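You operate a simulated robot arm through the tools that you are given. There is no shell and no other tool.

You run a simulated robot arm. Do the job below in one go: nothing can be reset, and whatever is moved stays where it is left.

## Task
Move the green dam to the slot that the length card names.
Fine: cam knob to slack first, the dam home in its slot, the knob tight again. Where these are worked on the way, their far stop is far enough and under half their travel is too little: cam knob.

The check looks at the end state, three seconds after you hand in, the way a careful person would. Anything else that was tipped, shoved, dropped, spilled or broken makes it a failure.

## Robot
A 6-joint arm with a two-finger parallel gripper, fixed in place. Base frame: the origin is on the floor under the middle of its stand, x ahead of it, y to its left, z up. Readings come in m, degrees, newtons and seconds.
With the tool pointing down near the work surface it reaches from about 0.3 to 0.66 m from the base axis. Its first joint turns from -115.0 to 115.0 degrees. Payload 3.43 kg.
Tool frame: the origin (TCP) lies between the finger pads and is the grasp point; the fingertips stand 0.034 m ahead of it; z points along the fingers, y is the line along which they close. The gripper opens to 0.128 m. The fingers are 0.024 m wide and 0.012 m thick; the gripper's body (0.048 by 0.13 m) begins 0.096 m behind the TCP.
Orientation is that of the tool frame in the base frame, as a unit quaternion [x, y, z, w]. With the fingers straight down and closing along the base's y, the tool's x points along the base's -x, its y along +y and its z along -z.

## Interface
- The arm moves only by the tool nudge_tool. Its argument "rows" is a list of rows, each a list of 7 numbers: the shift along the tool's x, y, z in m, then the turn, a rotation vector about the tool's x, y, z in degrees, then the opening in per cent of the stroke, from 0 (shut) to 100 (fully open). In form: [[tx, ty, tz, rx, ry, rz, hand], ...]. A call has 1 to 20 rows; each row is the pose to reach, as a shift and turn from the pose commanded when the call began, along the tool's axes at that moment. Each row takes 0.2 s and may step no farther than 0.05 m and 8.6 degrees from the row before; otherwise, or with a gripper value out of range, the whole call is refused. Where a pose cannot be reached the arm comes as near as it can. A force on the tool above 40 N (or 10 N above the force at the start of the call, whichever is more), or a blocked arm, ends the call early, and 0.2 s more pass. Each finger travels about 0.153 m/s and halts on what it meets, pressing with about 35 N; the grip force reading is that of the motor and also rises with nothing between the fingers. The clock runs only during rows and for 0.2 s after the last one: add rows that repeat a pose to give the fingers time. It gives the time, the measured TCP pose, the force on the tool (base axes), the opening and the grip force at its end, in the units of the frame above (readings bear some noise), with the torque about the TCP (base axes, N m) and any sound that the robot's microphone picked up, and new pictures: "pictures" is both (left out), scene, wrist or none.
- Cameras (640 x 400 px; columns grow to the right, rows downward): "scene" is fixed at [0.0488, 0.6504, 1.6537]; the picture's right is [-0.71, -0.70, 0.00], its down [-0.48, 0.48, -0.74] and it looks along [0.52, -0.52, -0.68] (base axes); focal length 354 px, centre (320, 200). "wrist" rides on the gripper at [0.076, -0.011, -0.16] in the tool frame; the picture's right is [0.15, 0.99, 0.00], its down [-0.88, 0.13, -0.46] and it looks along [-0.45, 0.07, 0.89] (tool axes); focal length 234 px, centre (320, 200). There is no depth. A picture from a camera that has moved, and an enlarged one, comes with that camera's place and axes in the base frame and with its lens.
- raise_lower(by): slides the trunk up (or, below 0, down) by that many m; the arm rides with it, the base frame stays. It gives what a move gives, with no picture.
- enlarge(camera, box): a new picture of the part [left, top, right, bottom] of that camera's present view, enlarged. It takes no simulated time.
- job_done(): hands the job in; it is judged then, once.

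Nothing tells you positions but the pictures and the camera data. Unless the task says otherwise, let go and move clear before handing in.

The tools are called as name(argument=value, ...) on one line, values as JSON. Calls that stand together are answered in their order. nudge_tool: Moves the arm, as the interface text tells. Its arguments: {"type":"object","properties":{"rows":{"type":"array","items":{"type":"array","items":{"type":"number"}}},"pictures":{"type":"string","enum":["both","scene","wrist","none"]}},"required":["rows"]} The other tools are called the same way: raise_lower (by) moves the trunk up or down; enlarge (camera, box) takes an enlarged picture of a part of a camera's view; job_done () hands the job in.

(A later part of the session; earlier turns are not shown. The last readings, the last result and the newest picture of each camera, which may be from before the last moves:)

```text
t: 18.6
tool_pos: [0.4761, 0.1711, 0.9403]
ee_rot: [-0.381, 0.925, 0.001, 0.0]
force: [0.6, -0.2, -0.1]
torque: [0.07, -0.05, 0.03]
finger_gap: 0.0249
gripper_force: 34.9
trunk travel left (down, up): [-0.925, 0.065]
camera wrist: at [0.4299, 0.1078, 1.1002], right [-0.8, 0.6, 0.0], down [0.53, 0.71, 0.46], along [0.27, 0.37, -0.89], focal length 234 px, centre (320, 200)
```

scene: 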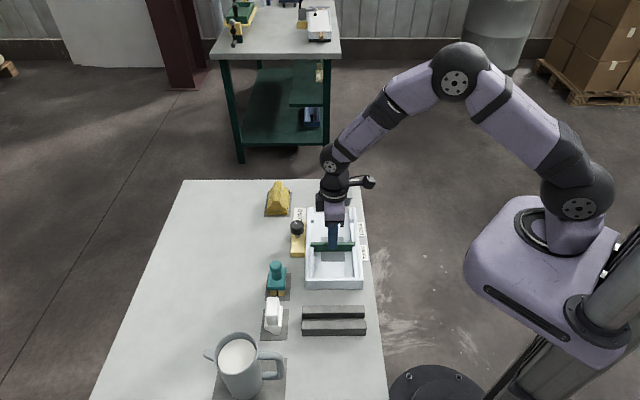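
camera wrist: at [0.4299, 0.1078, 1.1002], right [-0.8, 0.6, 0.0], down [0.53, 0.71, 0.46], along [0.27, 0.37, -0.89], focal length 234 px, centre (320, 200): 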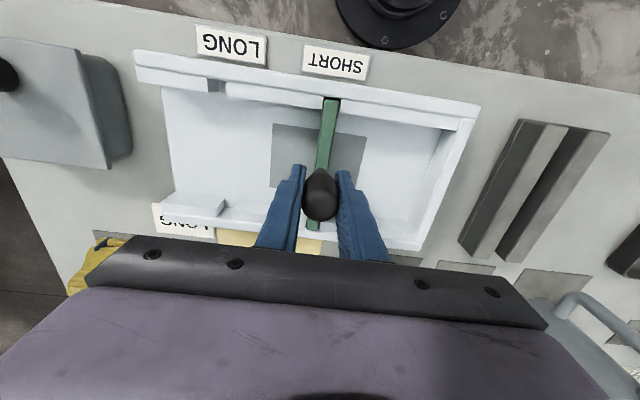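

I have the handle at a 0.025 m gap with almost no side load. I'll record the slot pixel positions from this pose as a reference for lining up at LONG.

enlarge(camera="wrist", box=[170, 70, 250, 110])

enlarge(camera="wrist", box=[290, 80, 370, 120])

enlarge(camera="wrist", box=[180, 185, 260, 235])

enlarge(camera="wrist", box=[275, 200, 355, 250])

```text
8.00 times, centred on (210, 90) of wrist
camera zoom: at [0.4299, 0.1078, 1.1002], right [-0.8, 0.6, 0.0], down [0.53, 0.71, 0.46], along [0.27, 0.37, -0.89], focal length 1873 px, centre (1200, 1080)
```

zoom: 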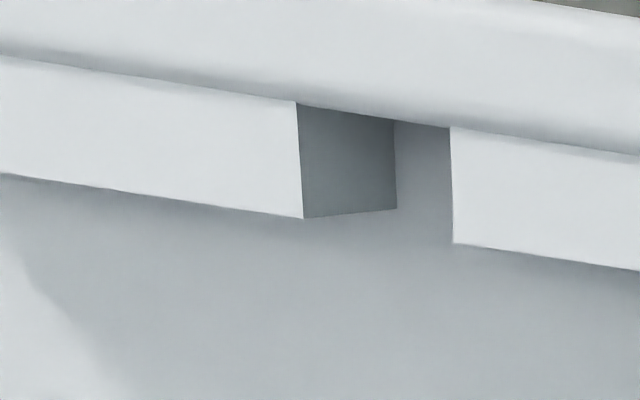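

```text
8.00 times, centred on (330, 100) of wrist
camera zoom: at [0.4299, 0.1078, 1.1002], right [-0.8, 0.6, 0.0], down [0.53, 0.71, 0.46], along [0.27, 0.37, -0.89], focal length 1873 px, centre (240, 1000)
```

zoom: 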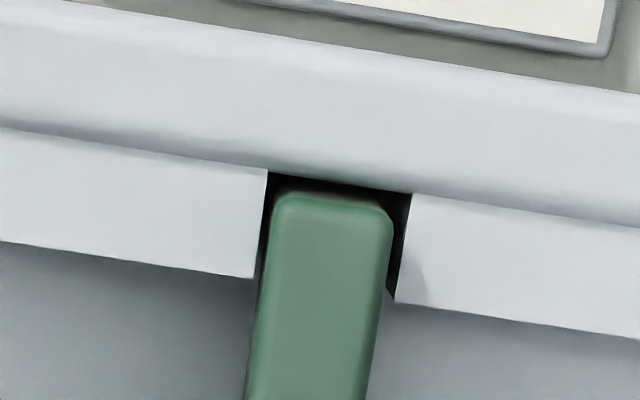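

```text
8.00 times, centred on (220, 210) of wrist
camera zoom: at [0.4299, 0.1078, 1.1002], right [-0.8, 0.6, 0.0], down [0.53, 0.71, 0.46], along [0.27, 0.37, -0.89], focal length 1873 px, centre (1120, 120)
```

zoom: 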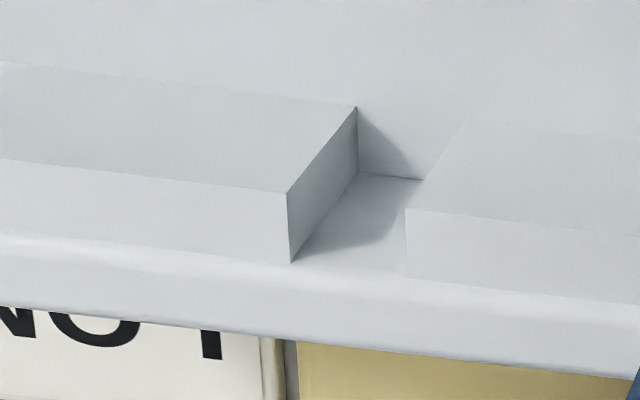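

```text
8.00 times, centred on (315, 225) of wrist
camera zoom: at [0.4299, 0.1078, 1.1002], right [-0.8, 0.6, 0.0], down [0.53, 0.71, 0.46], along [0.27, 0.37, -0.89], focal length 1873 px, centre (360, 0)
```

zoom: 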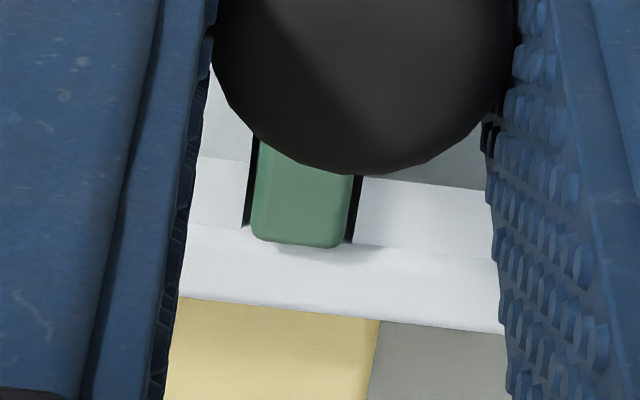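

From three camera heights the slot spacing comes out at 0.090 m, within 0.3° of the tool's -y. The knob is slack, so I'll lift the dam straight up 50 mm and watch the force.

nudge_tool(rows=[[0, 0, -0.005, 0, 0, 0, 8], [0, 0, -0.012, 0, 0, 0, 8], [0, 0, -0.02, 0, 0, 0, 8], [0, 0, -0.03, 0, 0, 0, 8], [0, 0, -0.04, 0, 0, 0, 8], [0, 0, -0.05, 0, 0, 0, 8], [0, 0, -0.05, 0, 0, 0, 8]], pictures="both")

```text
t: 20.2
tool_pos: [0.4747, 0.1709, 0.9902]
ee_rot: [-0.381, 0.925, 0.0, 0.0]
force: [0.5, 0.2, -1.5]
torque: [0.01, 0.0, 0.03]
finger_gap: 0.025
gripper_force: 35.6
trunk travel left (down, up): [-0.925, 0.065]
camera wrist: at [0.4297, 0.1076, 1.1507], right [-0.8, 0.6, 0.0], down [0.53, 0.71, 0.46], along [0.27, 0.36, -0.89], focal length 234 px, centre (320, 200)
```

scene: 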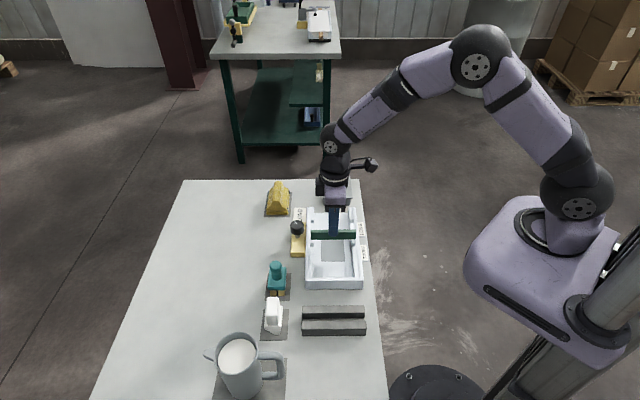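
wrist: 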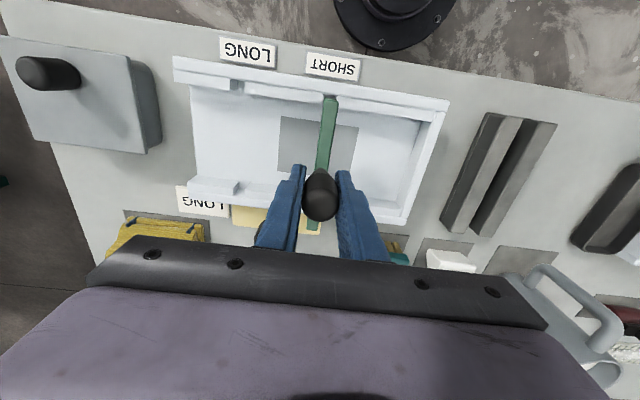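

The dam lifted free with only its own weight, about 1.5 N. I'll carry it 90 mm toward LONG at this height.

nudge_tool(rows=[[-0.0001, -0.02, 0, 0, 0, 0, 8], [-0.0002, -0.045, 0, 0, 0, 0, 8], [-0.0003, -0.07, 0, 0, 0, 0, 8], [-0.0004, -0.09, 0, 0, 0, 0, 8], [-0.0004, -0.09, 0, 0, 0, 0, 8], [-0.0004, -0.09, 0, 0, 0, 0, 8]], pictures="both")

```text
t: 21.6
tool_pos: [0.5409, 0.1062, 0.9894]
ee_rot: [-0.382, 0.924, 0.0, 0.0]
force: [0.5, -0.7, -0.8]
torque: [-0.01, 0.0, -0.01]
finger_gap: 0.0249
gripper_force: 34.6
trunk travel left (down, up): [-0.925, 0.065]
camera wrist: at [0.4944, 0.0439, 1.15], right [-0.8, 0.6, 0.0], down [0.53, 0.71, 0.46], along [0.27, 0.37, -0.89], focal length 234 px, centre (320, 200)
```

scene: 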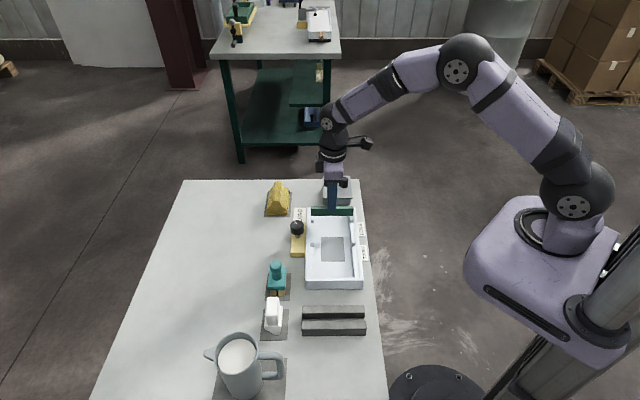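
wrist: 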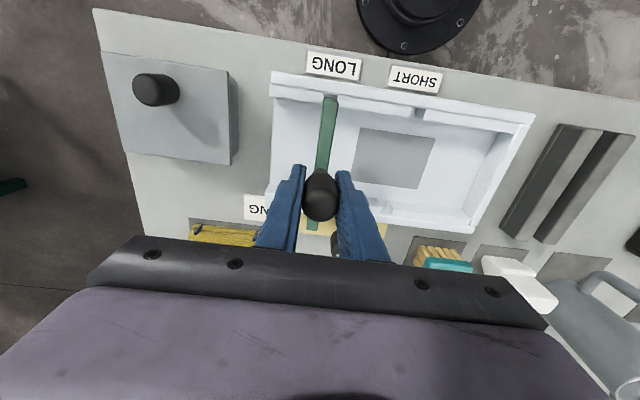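

The dam is over LONG. I'll enlarge the near and far ends to check alignment before lowering.

enlarge(camera="wrist", box=[290, 80, 370, 120])

enlarge(camera="wrist", box=[275, 200, 355, 250])

enlarge(camera="scene", box=[295, 190, 375, 250])

```text
8.00 times, centred on (330, 100) of wrist
camera zoom: at [0.4944, 0.0439, 1.15], right [-0.8, 0.6, 0.0], down [0.53, 0.71, 0.46], along [0.27, 0.37, -0.89], focal length 1873 px, centre (240, 1000)
```

zoom: 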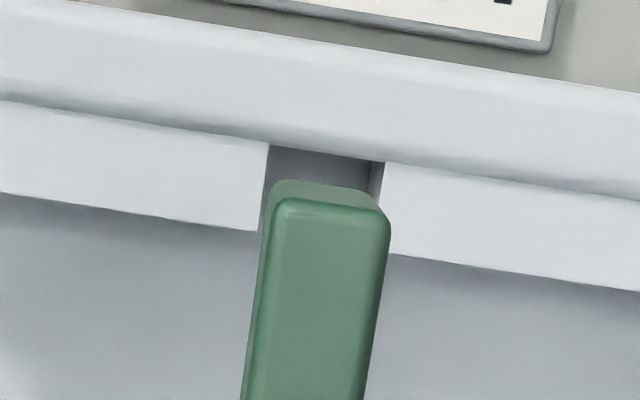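

```text
8.00 times, centred on (315, 225) of wrist
camera zoom: at [0.4944, 0.0439, 1.15], right [-0.8, 0.6, 0.0], down [0.53, 0.71, 0.46], along [0.27, 0.37, -0.89], focal length 1873 px, centre (360, 0)
```

zoom: 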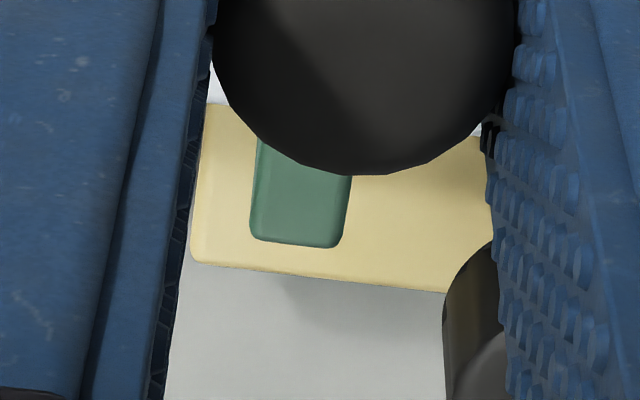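

```text
6.67 times, centred on (335, 220) of scene
camera zoom: at [0.0488, 0.6504, 1.6537], right [-0.71, -0.7, 0.0], down [-0.48, 0.48, -0.74], along [0.52, -0.52, -0.68], focal length 2363 px, centre (220, 67)
```

zoom: 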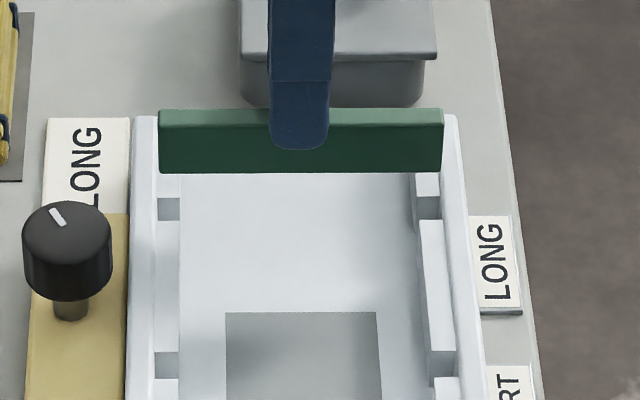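

In the wrist view the slot sits about 0.9 mm toward SHORT from the dam, and the dam was also biased slightly the other way in its old slot. I'll shift back 1.2 mm, lower partway, and look again.

nudge_tool(rows=[[0, 0.0012, 0, 0, 0, 0, 8], [0, 0.0012, 0.01, 0, 0, 0, 8], [0, 0.0012, 0.018, 0, 0, 0, 8], [0, 0.0012, 0.018, 0, 0, 0, 8]], pictures="both")

enlarge(camera="wrist", box=[290, 80, 370, 120])

enlarge(camera="wrist", box=[275, 200, 355, 250])

enlarge(camera="scene", box=[295, 190, 375, 250])

```text
t: 22.6
tool_pos: [0.5383, 0.1083, 0.9718]
ee_rot: [-0.381, 0.925, 0.0, 0.001]
force: [0.0, 0.1, -0.4]
torque: [0.01, -0.01, -0.01]
finger_gap: 0.0251
gripper_force: 34.8
trunk travel left (down, up): [-0.925, 0.065]
camera wrist: at [0.493, 0.0451, 1.1324], right [-0.8, 0.6, 0.0], down [0.53, 0.71, 0.46], along [0.27, 0.37, -0.89], focal length 234 px, centre (320, 200)
```

scene: 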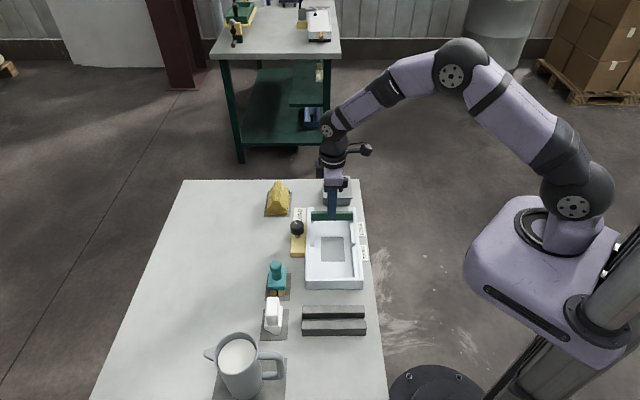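
wrist: 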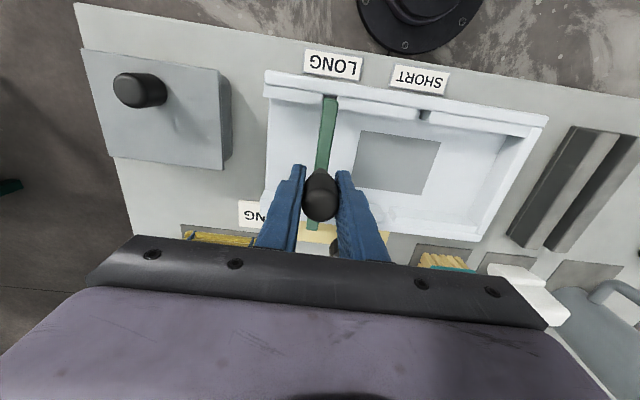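

```text
8.00 times, centred on (330, 100) of wrist
camera zoom: at [0.493, 0.0451, 1.1324], right [-0.8, 0.6, 0.0], down [0.53, 0.71, 0.46], along [0.27, 0.37, -0.89], focal length 1873 px, centre (240, 1000)
```

zoom: 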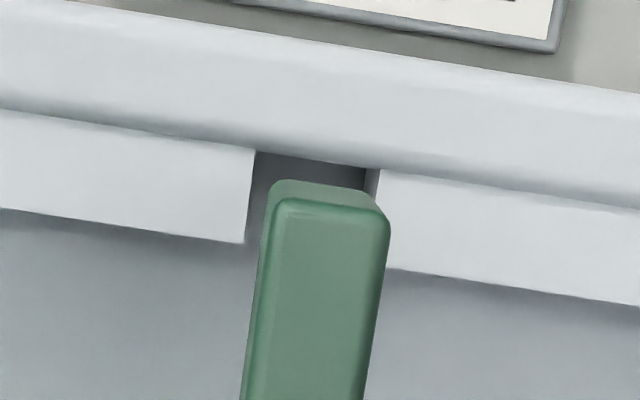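

```text
8.00 times, centred on (315, 225) of wrist
camera zoom: at [0.493, 0.0451, 1.1324], right [-0.8, 0.6, 0.0], down [0.53, 0.71, 0.46], along [0.27, 0.37, -0.89], focal length 1873 px, centre (360, 0)
```

zoom: 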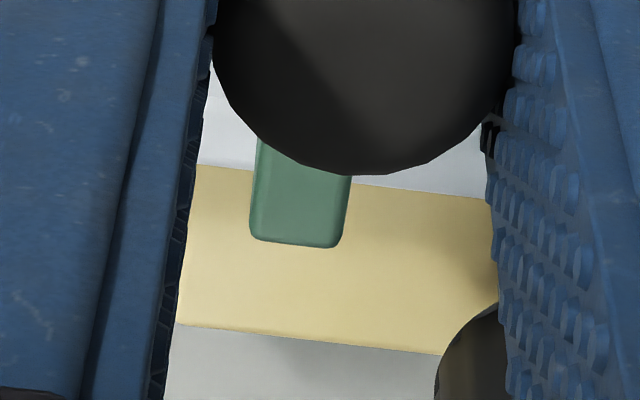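

```text
6.67 times, centred on (335, 220) of scene
camera zoom: at [0.0488, 0.6504, 1.6537], right [-0.71, -0.7, 0.0], down [-0.48, 0.48, -0.74], along [0.52, -0.52, -0.68], focal length 2363 px, centre (220, 67)
```

zoom: 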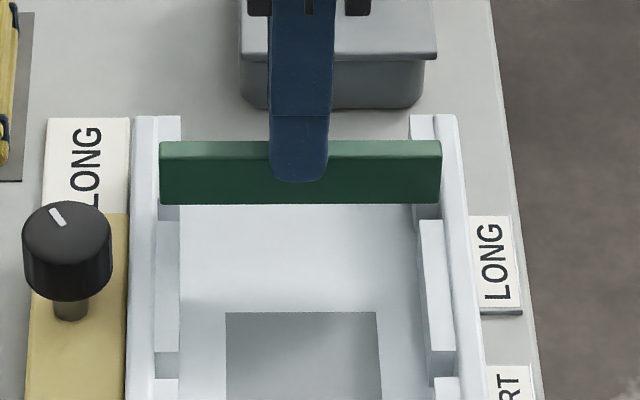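

The dam looks about 0.6 mm toward SHORT of the slot's middle, well within the clearance. I'll nudge back and lower into the slot in small steps, watching the force.

nudge_tool(rows=[[0, -0.0006, 0, 0, 0, 0, 8], [0, -0.0006, 0.003, 0, 0, 0, 8], [0, -0.0006, 0.006, 0, 0, 0, 8], [0, -0.0006, 0.009, 0, 0, 0, 8], [0, -0.0006, 0.012, 0, 0, 0, 8], [0, -0.0006, 0.012, 0, 0, 0, 8]], pictures="both")

enlarge(camera="wrist", box=[290, 80, 370, 120])

enlarge(camera="scene", box=[295, 190, 375, 250])

```text
t: 24.0
tool_pos: [0.5382, 0.1074, 0.9611]
ee_rot: [-0.381, 0.925, 0.0, 0.0]
force: [-0.1, 0.0, -1.1]
torque: [0.01, 0.01, 0.01]
finger_gap: 0.0249
gripper_force: 34.8
trunk travel left (down, up): [-0.925, 0.065]
camera wrist: at [0.4934, 0.0445, 1.1205], right [-0.8, 0.6, 0.0], down [0.53, 0.71, 0.46], along [0.27, 0.37, -0.89], focal length 234 px, centre (320, 200)
```

scene: 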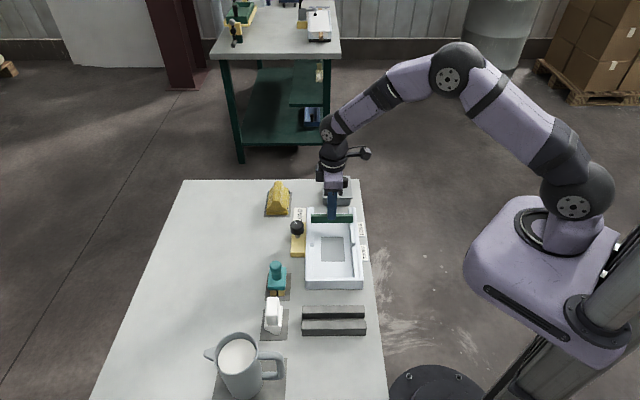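
wrist: 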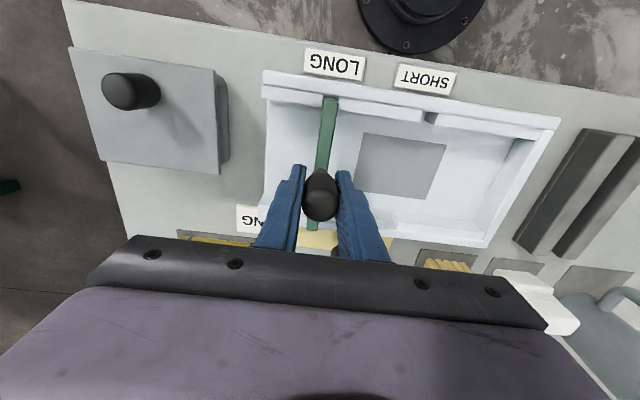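

```text
8.00 times, centred on (330, 100) of wrist
camera zoom: at [0.4934, 0.0445, 1.1205], right [-0.8, 0.6, 0.0], down [0.53, 0.71, 0.46], along [0.27, 0.37, -0.89], focal length 1873 px, centre (240, 1000)
```

zoom: 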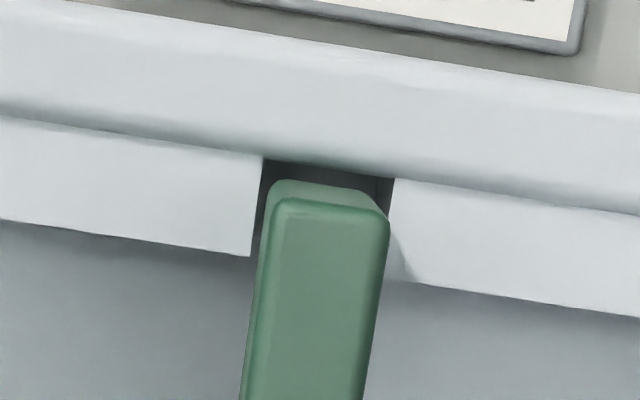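

```text
6.67 times, centred on (335, 220) of scene
camera zoom: at [0.0488, 0.6504, 1.6537], right [-0.71, -0.7, 0.0], down [-0.48, 0.48, -0.74], along [0.52, -0.52, -0.68], focal length 2363 px, centre (220, 67)
```

zoom: 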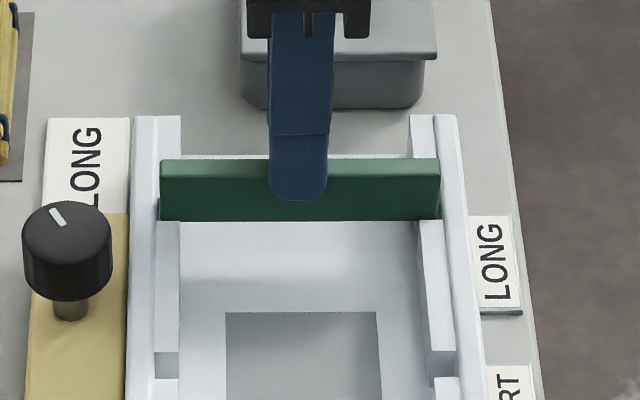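

The slot now matches the reference within about 0.2 mm, with no contact force. I'll continue lowering to the seated height.

nudge_tool(rows=[[0, 0, 0.003, 0, 0, 0, 8], [0, 0, 0.006, 0, 0, 0, 8], [0, 0, 0.009, 0, 0, 0, 8], [0, 0, 0.012, 0, 0, 0, 8], [0, 0, 0.015, 0, 0, 0, 8], [0, 0, 0.018, 0, 0, 0, 8], [0, 0, 0.018, 0, 0, 0, 8]], pictures="both")

enlarge(camera="wrist", box=[290, 80, 370, 120])

enlarge(camera="wrist", box=[275, 200, 355, 250])

enlarge(camera="scene", box=[295, 190, 375, 250])

```text
t: 25.6
tool_pos: [0.5379, 0.108, 0.9423]
ee_rot: [-0.381, 0.925, 0.0, 0.0]
force: [0.1, -0.5, -1.1]
torque: [-0.04, -0.03, -0.01]
finger_gap: 0.0249
gripper_force: 34.8
trunk travel left (down, up): [-0.925, 0.065]
camera wrist: at [0.4931, 0.0447, 1.1023], right [-0.8, 0.6, 0.0], down [0.53, 0.71, 0.46], along [0.27, 0.37, -0.89], focal length 234 px, centre (320, 200)
```

scene: 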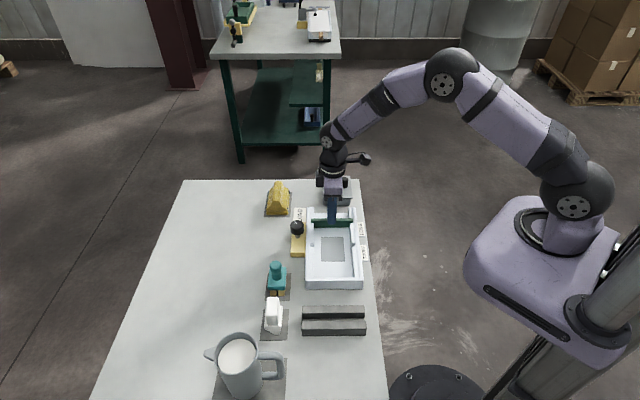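
wrist: 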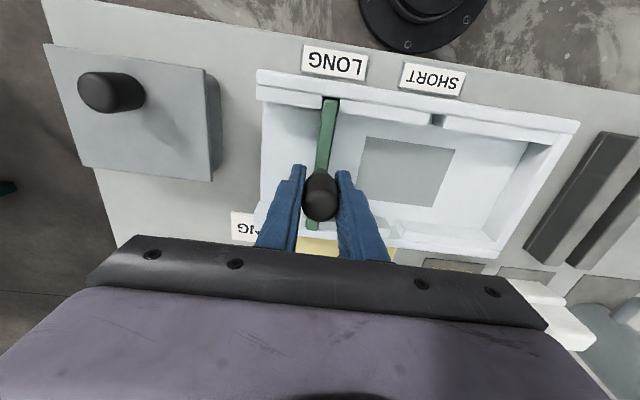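

```text
8.00 times, centred on (330, 100) of wrist
camera zoom: at [0.4931, 0.0447, 1.1023], right [-0.8, 0.6, 0.0], down [0.53, 0.71, 0.46], along [0.27, 0.37, -0.89], focal length 1873 px, centre (240, 1000)
```

zoom: 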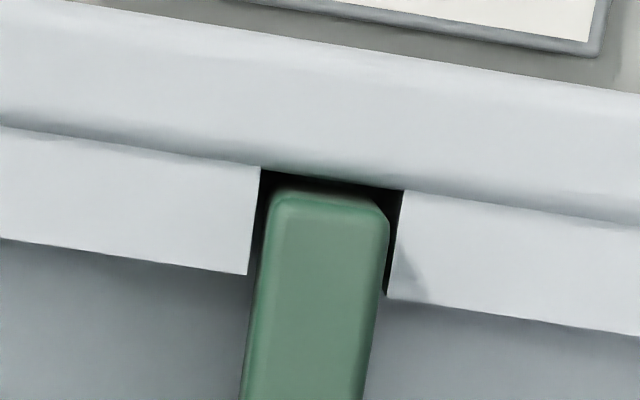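

```text
8.00 times, centred on (315, 225) of wrist
camera zoom: at [0.4931, 0.0447, 1.1023], right [-0.8, 0.6, 0.0], down [0.53, 0.71, 0.46], along [0.27, 0.37, -0.89], focal length 1873 px, centre (360, 0)
```

zoom: 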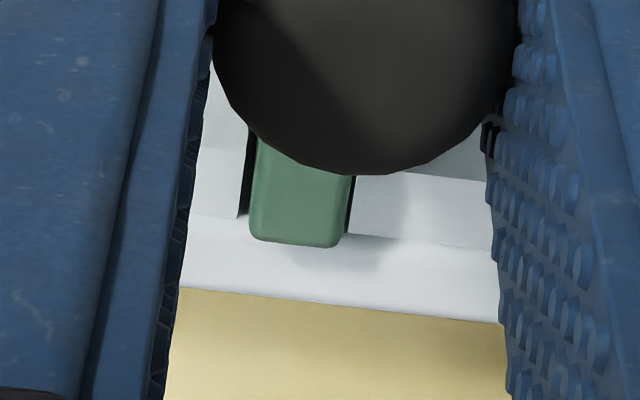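

```text
6.67 times, centred on (335, 220) of scene
camera zoom: at [0.0488, 0.6504, 1.6537], right [-0.71, -0.7, 0.0], down [-0.48, 0.48, -0.74], along [0.52, -0.52, -0.68], focal length 2363 px, centre (220, 67)
```

zoom: 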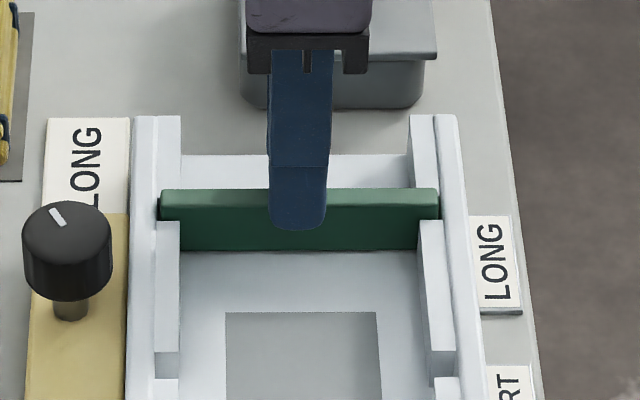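

The dam has entered the slot on both sides, about 2 mm above seat height. I'll lower the last bit until it touches down.

nudge_tool(rows=[[0, 0, 0.001, 0, 0, 0, 8], [0, 0, 0.002, 0, 0, 0, 8], [0, 0, 0.003, 0, 0, 0, 8], [0, 0, 0.003, 0, 0, 0, 8]], pictures="scene")

enlarge(camera="scene", box=[295, 190, 375, 250])

enlarge(camera="wrist", box=[290, 80, 370, 120])

```text
t: 26.6
tool_pos: [0.539, 0.1082, 0.9412]
ee_rot: [-0.381, 0.924, 0.0, -0.001]
force: [-1.1, 0.1, 4.3]
torque: [-0.12, 0.11, -0.04]
finger_gap: 0.0251
gripper_force: 34.5
trunk travel left (down, up): [-0.925, 0.065]
```

scene: 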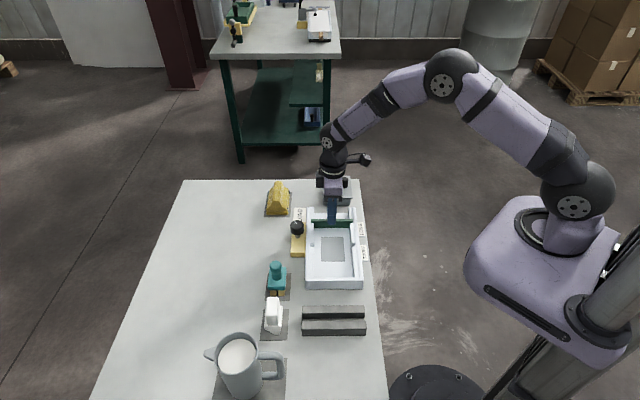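

```text
6.67 times, centred on (335, 220) of scene
camera zoom: at [0.0488, 0.6504, 1.6537], right [-0.71, -0.7, 0.0], down [-0.48, 0.48, -0.74], along [0.52, -0.52, -0.68], focal length 2363 px, centre (220, 67)
```

zoom: 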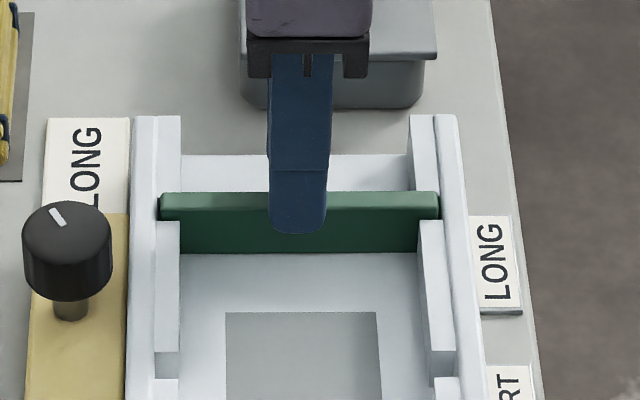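

```text
8.00 times, centred on (330, 100) of wrist
camera zoom: at [0.493, 0.0445, 1.1001], right [-0.8, 0.6, 0.0], down [0.53, 0.71, 0.46], along [0.27, 0.37, -0.89], focal length 1873 px, centre (240, 1000)
```

zoom: 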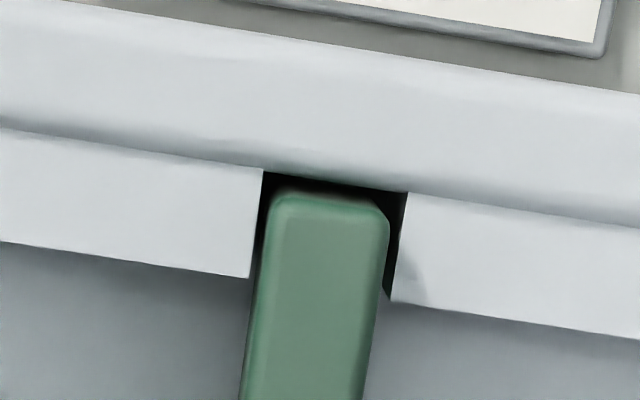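

The dam is seated in the LONG slot: the force reads +4 N of contact, and the height and slot pixels match the original seat. I'll open gently and lift straight off.

nudge_tool(rows=[[0, 0, -0.0005, 0, 0, 0, 25], [0, 0, -0.0005, 0, 0, 0, 45], [0, 0, -0.0005, 0, 0, 0, 45], [0, 0, -0.03, 0, 0, 0, 45], [0, 0, -0.07, 0, 0, 0, 45], [0, 0, -0.11, 0, 0, 0, 50], [0, 0, -0.11, 0, 0, 0, 50]], pictures="both")

enlarge(camera="scene", box=[280, 190, 380, 270])

enlarge(camera="wrist", box=[240, 60, 400, 220])

```text
t: 28.2
tool_pos: [0.5386, 0.1076, 1.051]
ee_rot: [-0.381, 0.924, 0.0, 0.0]
force: [0.6, 0.6, -0.3]
torque: [0.0, 0.03, -0.01]
finger_gap: 0.0638
gripper_force: 0.0
trunk travel left (down, up): [-0.925, 0.065]
camera wrist: at [0.4927, 0.0448, 1.2096], right [-0.8, 0.6, 0.0], down [0.53, 0.71, 0.46], along [0.27, 0.36, -0.89], focal length 234 px, centre (320, 200)
```

scene: 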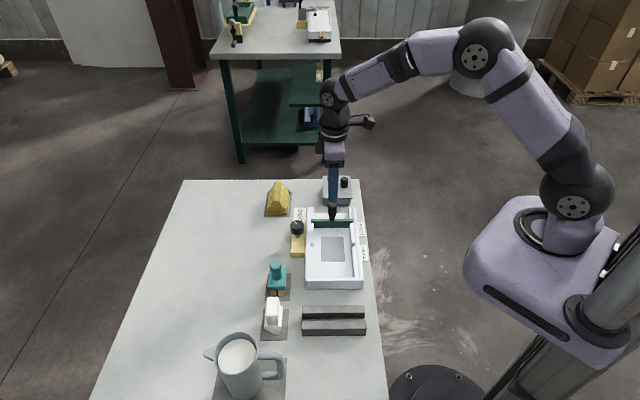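
wrist: 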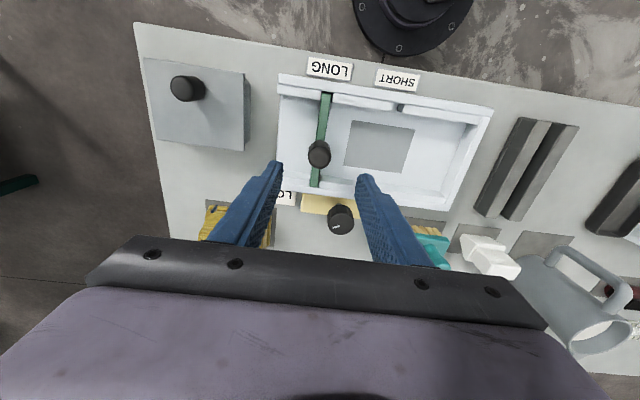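

```text
5.00 times, centred on (330, 230) of scene
camera zoom: at [0.0488, 0.6504, 1.6537], right [-0.71, -0.7, 0.0], down [-0.48, 0.48, -0.74], along [0.52, -0.52, -0.68], focal length 1772 px, centre (270, 50)
```

zoom: 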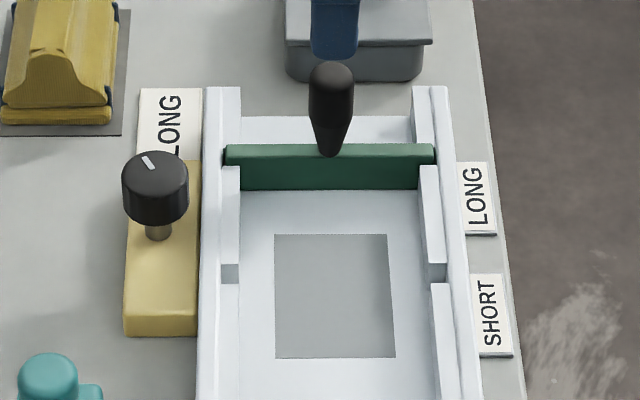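

```text
2.50 times, centred on (320, 140) of wrist
camera zoom: at [0.4927, 0.0448, 1.2096], right [-0.8, 0.6, 0.0], down [0.53, 0.71, 0.46], along [0.27, 0.36, -0.89], focal length 585 px, centre (320, 350)
```

zoom: 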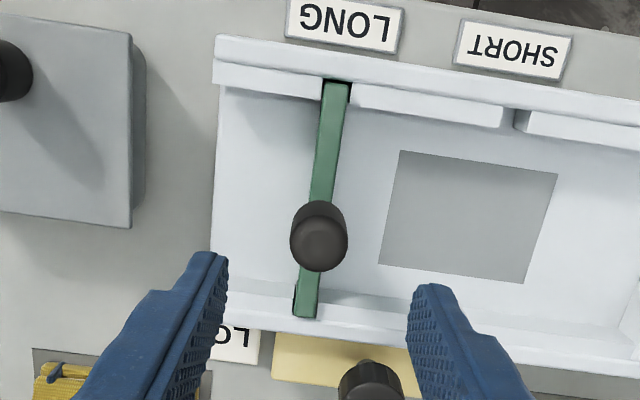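

The dam stands upright in LONG and undisturbed. Now I'll pinpoint the knob again from this view before tightening it.

enlarge(camera="wrist", box=[310, 190, 370, 240])

enlarge(camera="scene", box=[280, 205, 320, 245])

```text
8.00 times, centred on (340, 215) of wrist
camera zoom: at [0.4927, 0.0448, 1.2096], right [-0.8, 0.6, 0.0], down [0.53, 0.71, 0.46], along [0.27, 0.36, -0.89], focal length 1873 px, centre (160, 80)
```

zoom: 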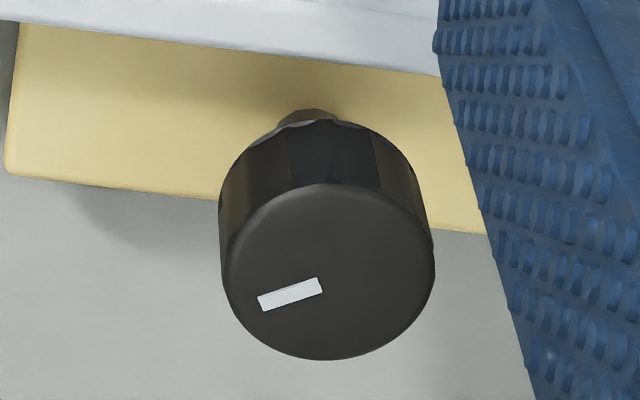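

```text
10.00 times, centred on (300, 225) of scene
camera zoom: at [0.0488, 0.6504, 1.6537], right [-0.71, -0.7, 0.0], down [-0.48, 0.48, -0.74], along [0.52, -0.52, -0.68], focal length 3545 px, centre (520, -50)
```

zoom: 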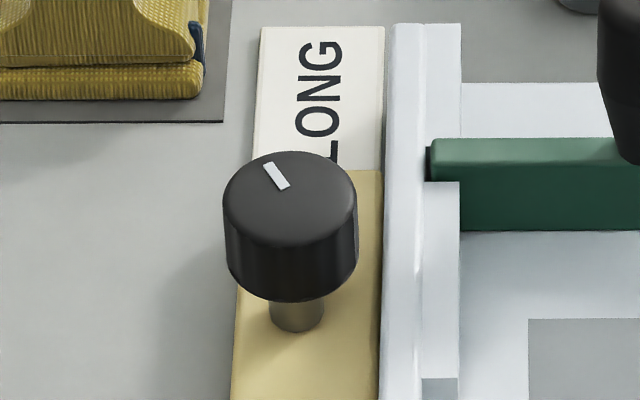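

Combining views, the knob centre is at (0.577, 0.208) with its top at z≈0.93. I'll go above it while turning the tool to yaw -130°, which leaves room to turn it back clockwise.

nudge_tool(rows=[[-0.0089, 0.004, 0, 0, 0, -7.75, 55], [-0.0178, 0.008, 0, 0, 0, -15.5, 55], [-0.0267, 0.012, 0, 0, 0, -23.25, 55], [-0.0356, 0.016, 0, 0, 0, -31, 55], [-0.0445, 0.02, 0, 0, 0, -38.75, 55], [-0.0534, 0.024, 0, 0, 0, -46.5, 55], [-0.0623, 0.028, 0, 0, 0, -54.25, 55], [-0.0712, 0.032, 0, 0, 0, -62, 55], [-0.0801, 0.036, 0, 0, 0, -69.75, 55], [-0.089, 0.04, 0, 0, 0, -77.5, 55], [-0.098, 0.0441, 0, 0, 0, -85.2, 55], [-0.098, 0.0441, 0, 0, 0, -85.2, 55], [-0.098, 0.0441, 0, 0, 0, -85.2, 55]], pictures="both")

enlarge(camera="wrist", box=[270, 110, 370, 210])

```text
t: 31.0
tool_pos: [0.5771, 0.2074, 1.0494]
ee_rot: [0.907, -0.422, 0.0, 0.0]
force: [0.8, 0.2, -0.4]
torque: [0.0, 0.03, -0.05]
finger_gap: 0.0705
gripper_force: 0.0
trunk travel left (down, up): [-0.925, 0.065]
camera wrist: at [0.6348, 0.1562, 1.2096], right [-0.66, -0.75, 0.0], down [-0.67, 0.59, 0.46], along [-0.34, 0.3, -0.89], focal length 234 px, centre (320, 200)
```

scene: 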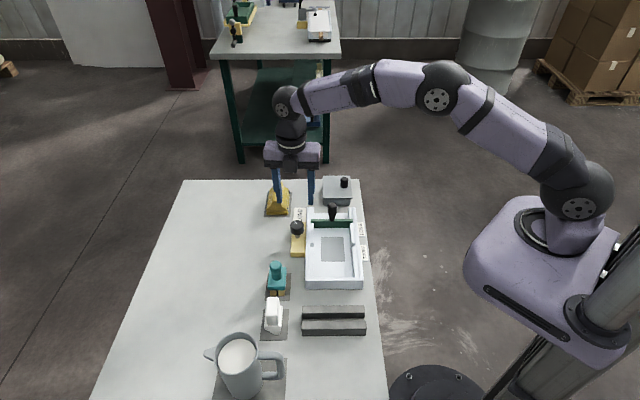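
wrist: 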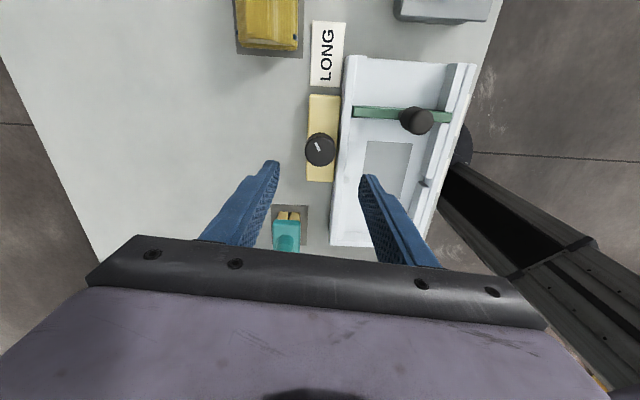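

```text
4.00 times, centred on (320, 160) of wrist
camera zoom: at [0.6348, 0.1562, 1.2096], right [-0.66, -0.75, 0.0], down [-0.67, 0.59, 0.46], along [-0.34, 0.3, -0.89], focal length 937 px, centre (320, 360)
```

zoom: 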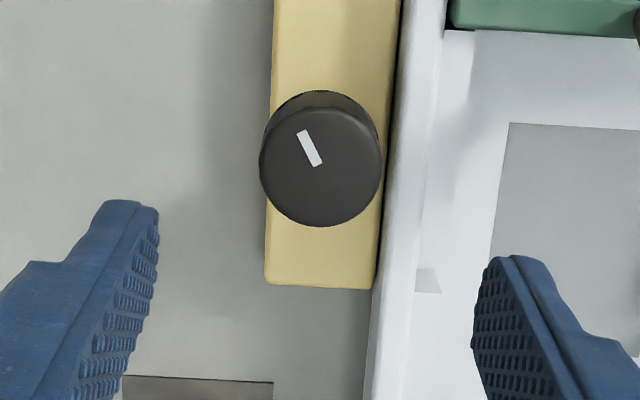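

The knob is within 1 mm of the tool axis. I'll descend to z≈0.942 so the tips clear the wall, then close on it.

nudge_tool(rows=[[-0.0006, 0.0006, 0.03, 0, 0, 0, 55], [-0.0006, 0.0006, 0.06, 0, 0, 0, 55], [-0.0006, 0.0006, 0.09, 0, 0, 0, 55], [-0.0006, 0.0006, 0.108, 0, 0, 0, 55], [-0.0006, 0.0006, 0.108, 0, 0, 0, 55], [-0.0006, 0.0006, 0.108, 0, 0, 0, 35], [-0.0006, 0.0006, 0.108, 0, 0, 0, 15], [-0.0006, 0.0006, 0.108, 0, 0, 0, 15]], pictures="both")

enlarge(camera="wrist", box=[290, 145, 350, 215])

enlarge(camera="scene", box=[275, 200, 335, 260])

```text
t: 32.8
tool_pos: [0.5754, 0.2084, 0.942]
ee_rot: [0.906, -0.422, 0.001, 0.0]
force: [0.3, 1.3, -1.2]
torque: [0.21, -0.31, -0.06]
finger_gap: 0.0373
gripper_force: 45.5
trunk travel left (down, up): [-0.925, 0.065]
camera wrist: at [0.6338, 0.1565, 1.1014], right [-0.66, -0.75, 0.0], down [-0.67, 0.59, 0.46], along [-0.34, 0.3, -0.89], focal length 234 px, centre (320, 200)
```

scene: 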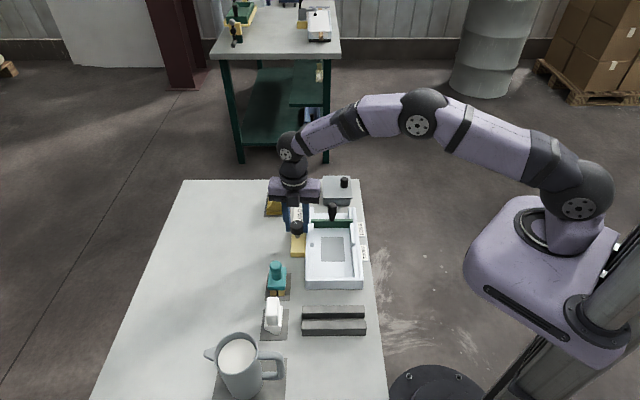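
wrist: 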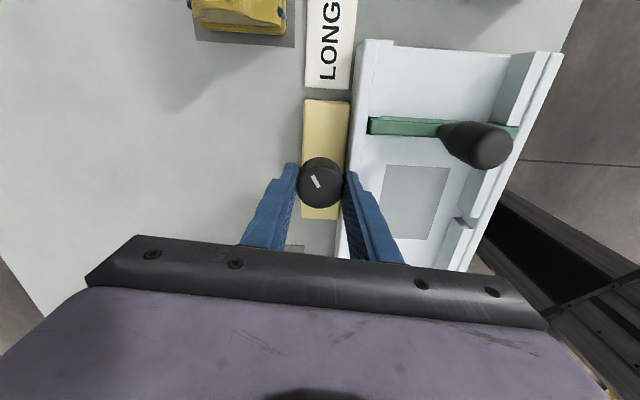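

```text
5.71 times, centred on (320, 180) of wrist
camera zoom: at [0.6338, 0.1565, 1.1014], right [-0.66, -0.75, 0.0], down [-0.67, 0.59, 0.46], along [-0.34, 0.3, -0.89], focal length 1338 px, centre (320, 314)
```

zoom: 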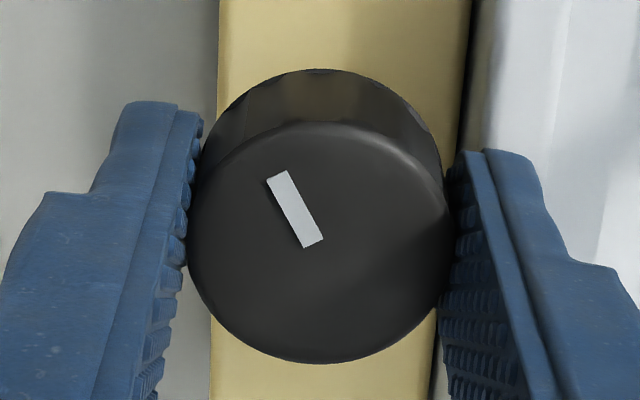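

```text
6.67 times, centred on (305, 230) of scene
camera zoom: at [0.0488, 0.6504, 1.6537], right [-0.71, -0.7, 0.0], down [-0.48, 0.48, -0.74], along [0.52, -0.52, -0.68], focal length 2363 px, centre (420, 0)
```

zoom: 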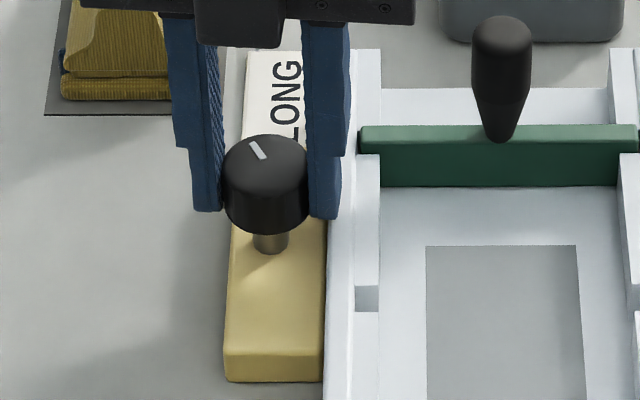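

I have the knob again with low force. I'll turn it clockwise toward tight and check force along the way.

nudge_tool(rows=[[0, 0, 0, 0, 0, 8, 15], [0, 0, 0, 0, 0, 16, 15], [0, 0, 0, 0, 0, 24, 15], [0, 0, 0, 0, 0, 32, 15], [0, 0, 0, 0, 0, 40, 15], [0, 0, 0, 0, 0, 40, 15]], pictures="wrist")

```text
t: 34.2
tool_pos: [0.5775, 0.2087, 0.9427]
ee_rot: [-0.706, 0.708, 0.001, 0.001]
force: [1.2, 3.9, -1.8]
torque: [0.17, 0.06, 0.01]
finger_gap: 0.0372
gripper_force: 45.3
trunk travel left (down, up): [-0.925, 0.065]
camera wrist: at [0.5877, 0.1315, 1.1014], right [-0.99, -0.14, 0.0], down [-0.13, 0.88, 0.46], along [-0.07, 0.45, -0.89], focal length 234 px, centre (320, 200)
```

wrist: 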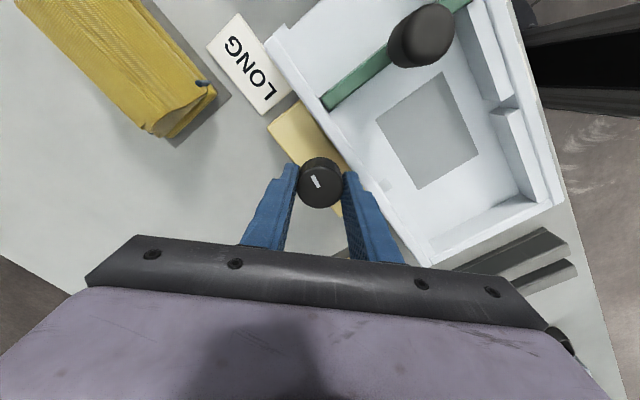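

The knob is following, with only about 4 N of side load at yaw -90°. I'll turn another 48°.

nudge_tool(rows=[[0, 0, 0, 0, 0, 8, 15], [0, 0, 0, 0, 0, 16, 15], [0, 0, 0, 0, 0, 24, 15], [0, 0, 0, 0, 0, 32, 15], [0, 0, 0, 0, 0, 40, 15], [0, 0, 0, 0, 0, 48, 15], [0, 0, 0, 0, 0, 48, 15]], pictures="wrist")

enlarge(camera="wrist", box=[290, 145, 350, 215])

```text
t: 35.8
tool_pos: [0.5757, 0.2085, 0.9416]
ee_rot: [-0.357, 0.934, 0.0, -0.001]
force: [-0.2, 5.3, -3.6]
torque: [0.46, -0.44, 0.02]
finger_gap: 0.0373
gripper_force: 44.9
trunk travel left (down, up): [-0.925, 0.065]
camera wrist: at [0.5278, 0.1484, 1.1014], right [-0.77, 0.64, 0.0], down [0.57, 0.69, 0.46], along [0.29, 0.35, -0.89], focal length 234 px, centre (320, 200)
```

wrist: 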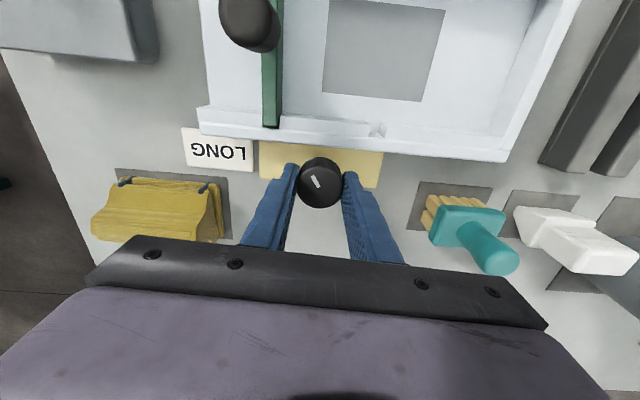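

```text
5.71 times, centred on (320, 180) of wrist
camera zoom: at [0.5278, 0.1484, 1.1014], right [-0.77, 0.64, 0.0], down [0.57, 0.69, 0.46], along [0.29, 0.35, -0.89], focal length 1338 px, centre (320, 314)
```

zoom: 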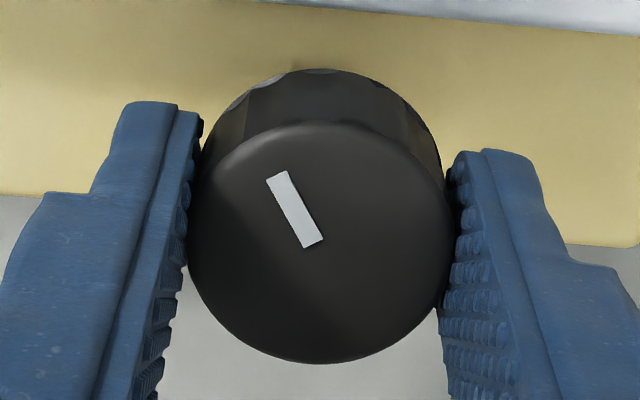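

88° back with no slip. I'll continue the last part in smaller steps toward the tight stop.

nudge_tool(rows=[[0, 0, 0, 0, 0, 6, 15], [0, 0, 0, 0, 0, 12, 15], [0, 0, 0, 0, 0, 18, 15], [0, 0, 0, 0, 0, 24, 15], [0, 0, 0, 0, 0, 29, 15], [0, 0, 0, 0, 0, 29, 15]], pictures="wrist")

enlarge(camera="wrist", box=[290, 145, 350, 215])

enlarge(camera="scene", box=[275, 200, 335, 260])

```text
t: 37.2
tool_pos: [0.5761, 0.2083, 0.9412]
ee_rot: [-0.112, 0.994, 0.0, 0.0]
force: [0.1, 6.1, 2.2]
torque: [-0.06, 1.23, -0.05]
finger_gap: 0.037
gripper_force: 44.5
trunk travel left (down, up): [-0.925, 0.065]
camera wrist: at [0.5053, 0.1795, 1.1014], right [-0.36, 0.93, 0.0], down [0.83, 0.32, 0.46], along [0.42, 0.17, -0.89], focal length 234 px, centre (320, 200)
```

wrist: 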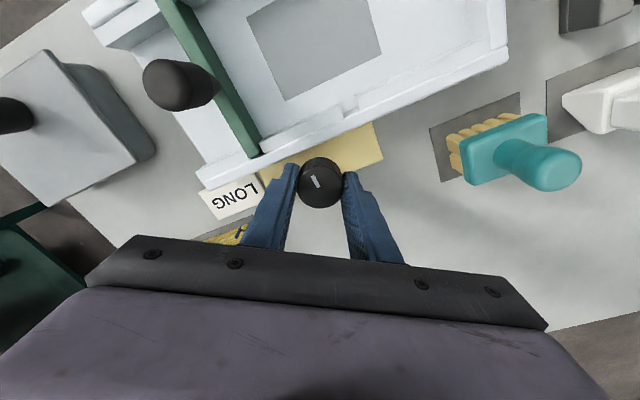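

```text
5.71 times, centred on (320, 180) of wrist
camera zoom: at [0.5053, 0.1795, 1.1014], right [-0.36, 0.93, 0.0], down [0.83, 0.32, 0.46], along [0.42, 0.17, -0.89], focal length 1338 px, centre (320, 314)
```

zoom: 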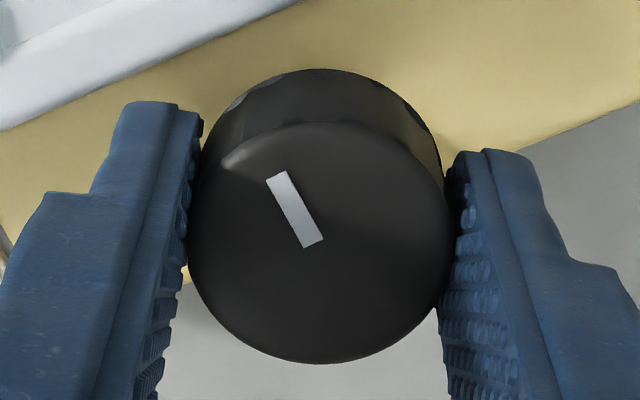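

```text
6.67 times, centred on (305, 230) of scene
camera zoom: at [0.0488, 0.6504, 1.6537], right [-0.71, -0.7, 0.0], down [-0.48, 0.48, -0.74], along [0.52, -0.52, -0.68], focal length 2363 px, centre (420, 0)
```

zoom: 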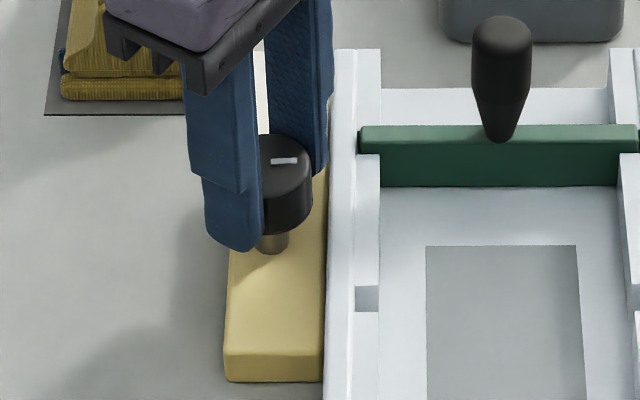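

The pointer is nearly back facing the tray but there's no stop torque yet. I'll turn a little more until the stop is felt.

nudge_tool(rows=[[0, 0, 0, 0, 0, 3, 15], [0, 0, 0, 0, 0, 6, 15], [0, 0, 0, 0, 0, 9, 15], [0, 0, 0, 0, 0, 12, 15], [0, 0, 0, 0, 0, 12, 15]], pictures="wrist")

enlarge(camera="wrist", box=[290, 145, 350, 215])

enlarge(camera="scene", box=[275, 200, 335, 260])

```text
t: 38.4
tool_pos: [0.5764, 0.2098, 0.9415]
ee_rot: [-0.01, 1.0, -0.001, 0.0]
force: [-3.7, 4.9, 0.5]
torque: [0.0, 0.12, 1.13]
finger_gap: 0.0372
gripper_force: 44.9
trunk travel left (down, up): [-0.925, 0.065]
camera wrist: at [0.5004, 0.1949, 1.1013], right [-0.16, 0.99, 0.0], down [0.88, 0.15, 0.46], along [0.45, 0.07, -0.89], focal length 234 px, centre (320, 200)
```

wrist: 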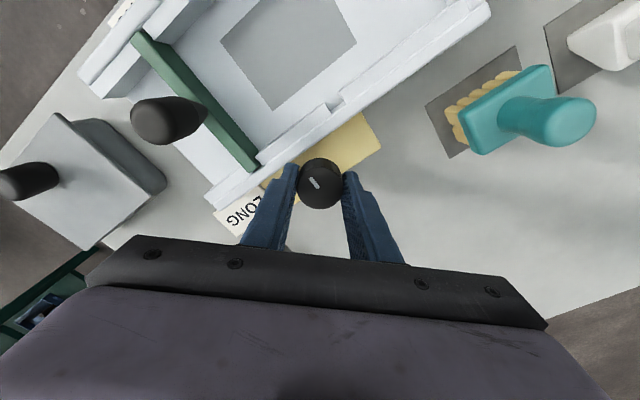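

```text
5.71 times, centred on (320, 180) of wrist
camera zoom: at [0.5004, 0.1949, 1.1013], right [-0.16, 0.99, 0.0], down [0.88, 0.15, 0.46], along [0.45, 0.07, -0.89], focal length 1338 px, centre (320, 314)
```

zoom: 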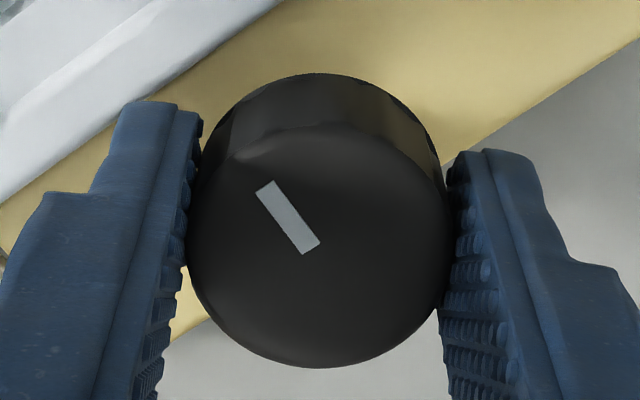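

```text
6.67 times, centred on (305, 230) of scene
camera zoom: at [0.0488, 0.6504, 1.6537], right [-0.71, -0.7, 0.0], down [-0.48, 0.48, -0.74], along [0.52, -0.52, -0.68], focal length 2363 px, centre (420, 0)
```

zoom: 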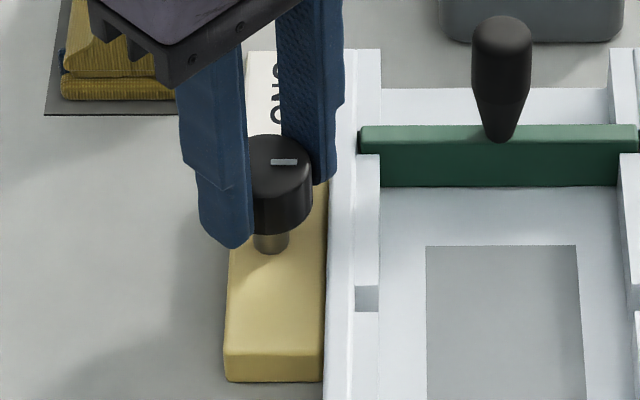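

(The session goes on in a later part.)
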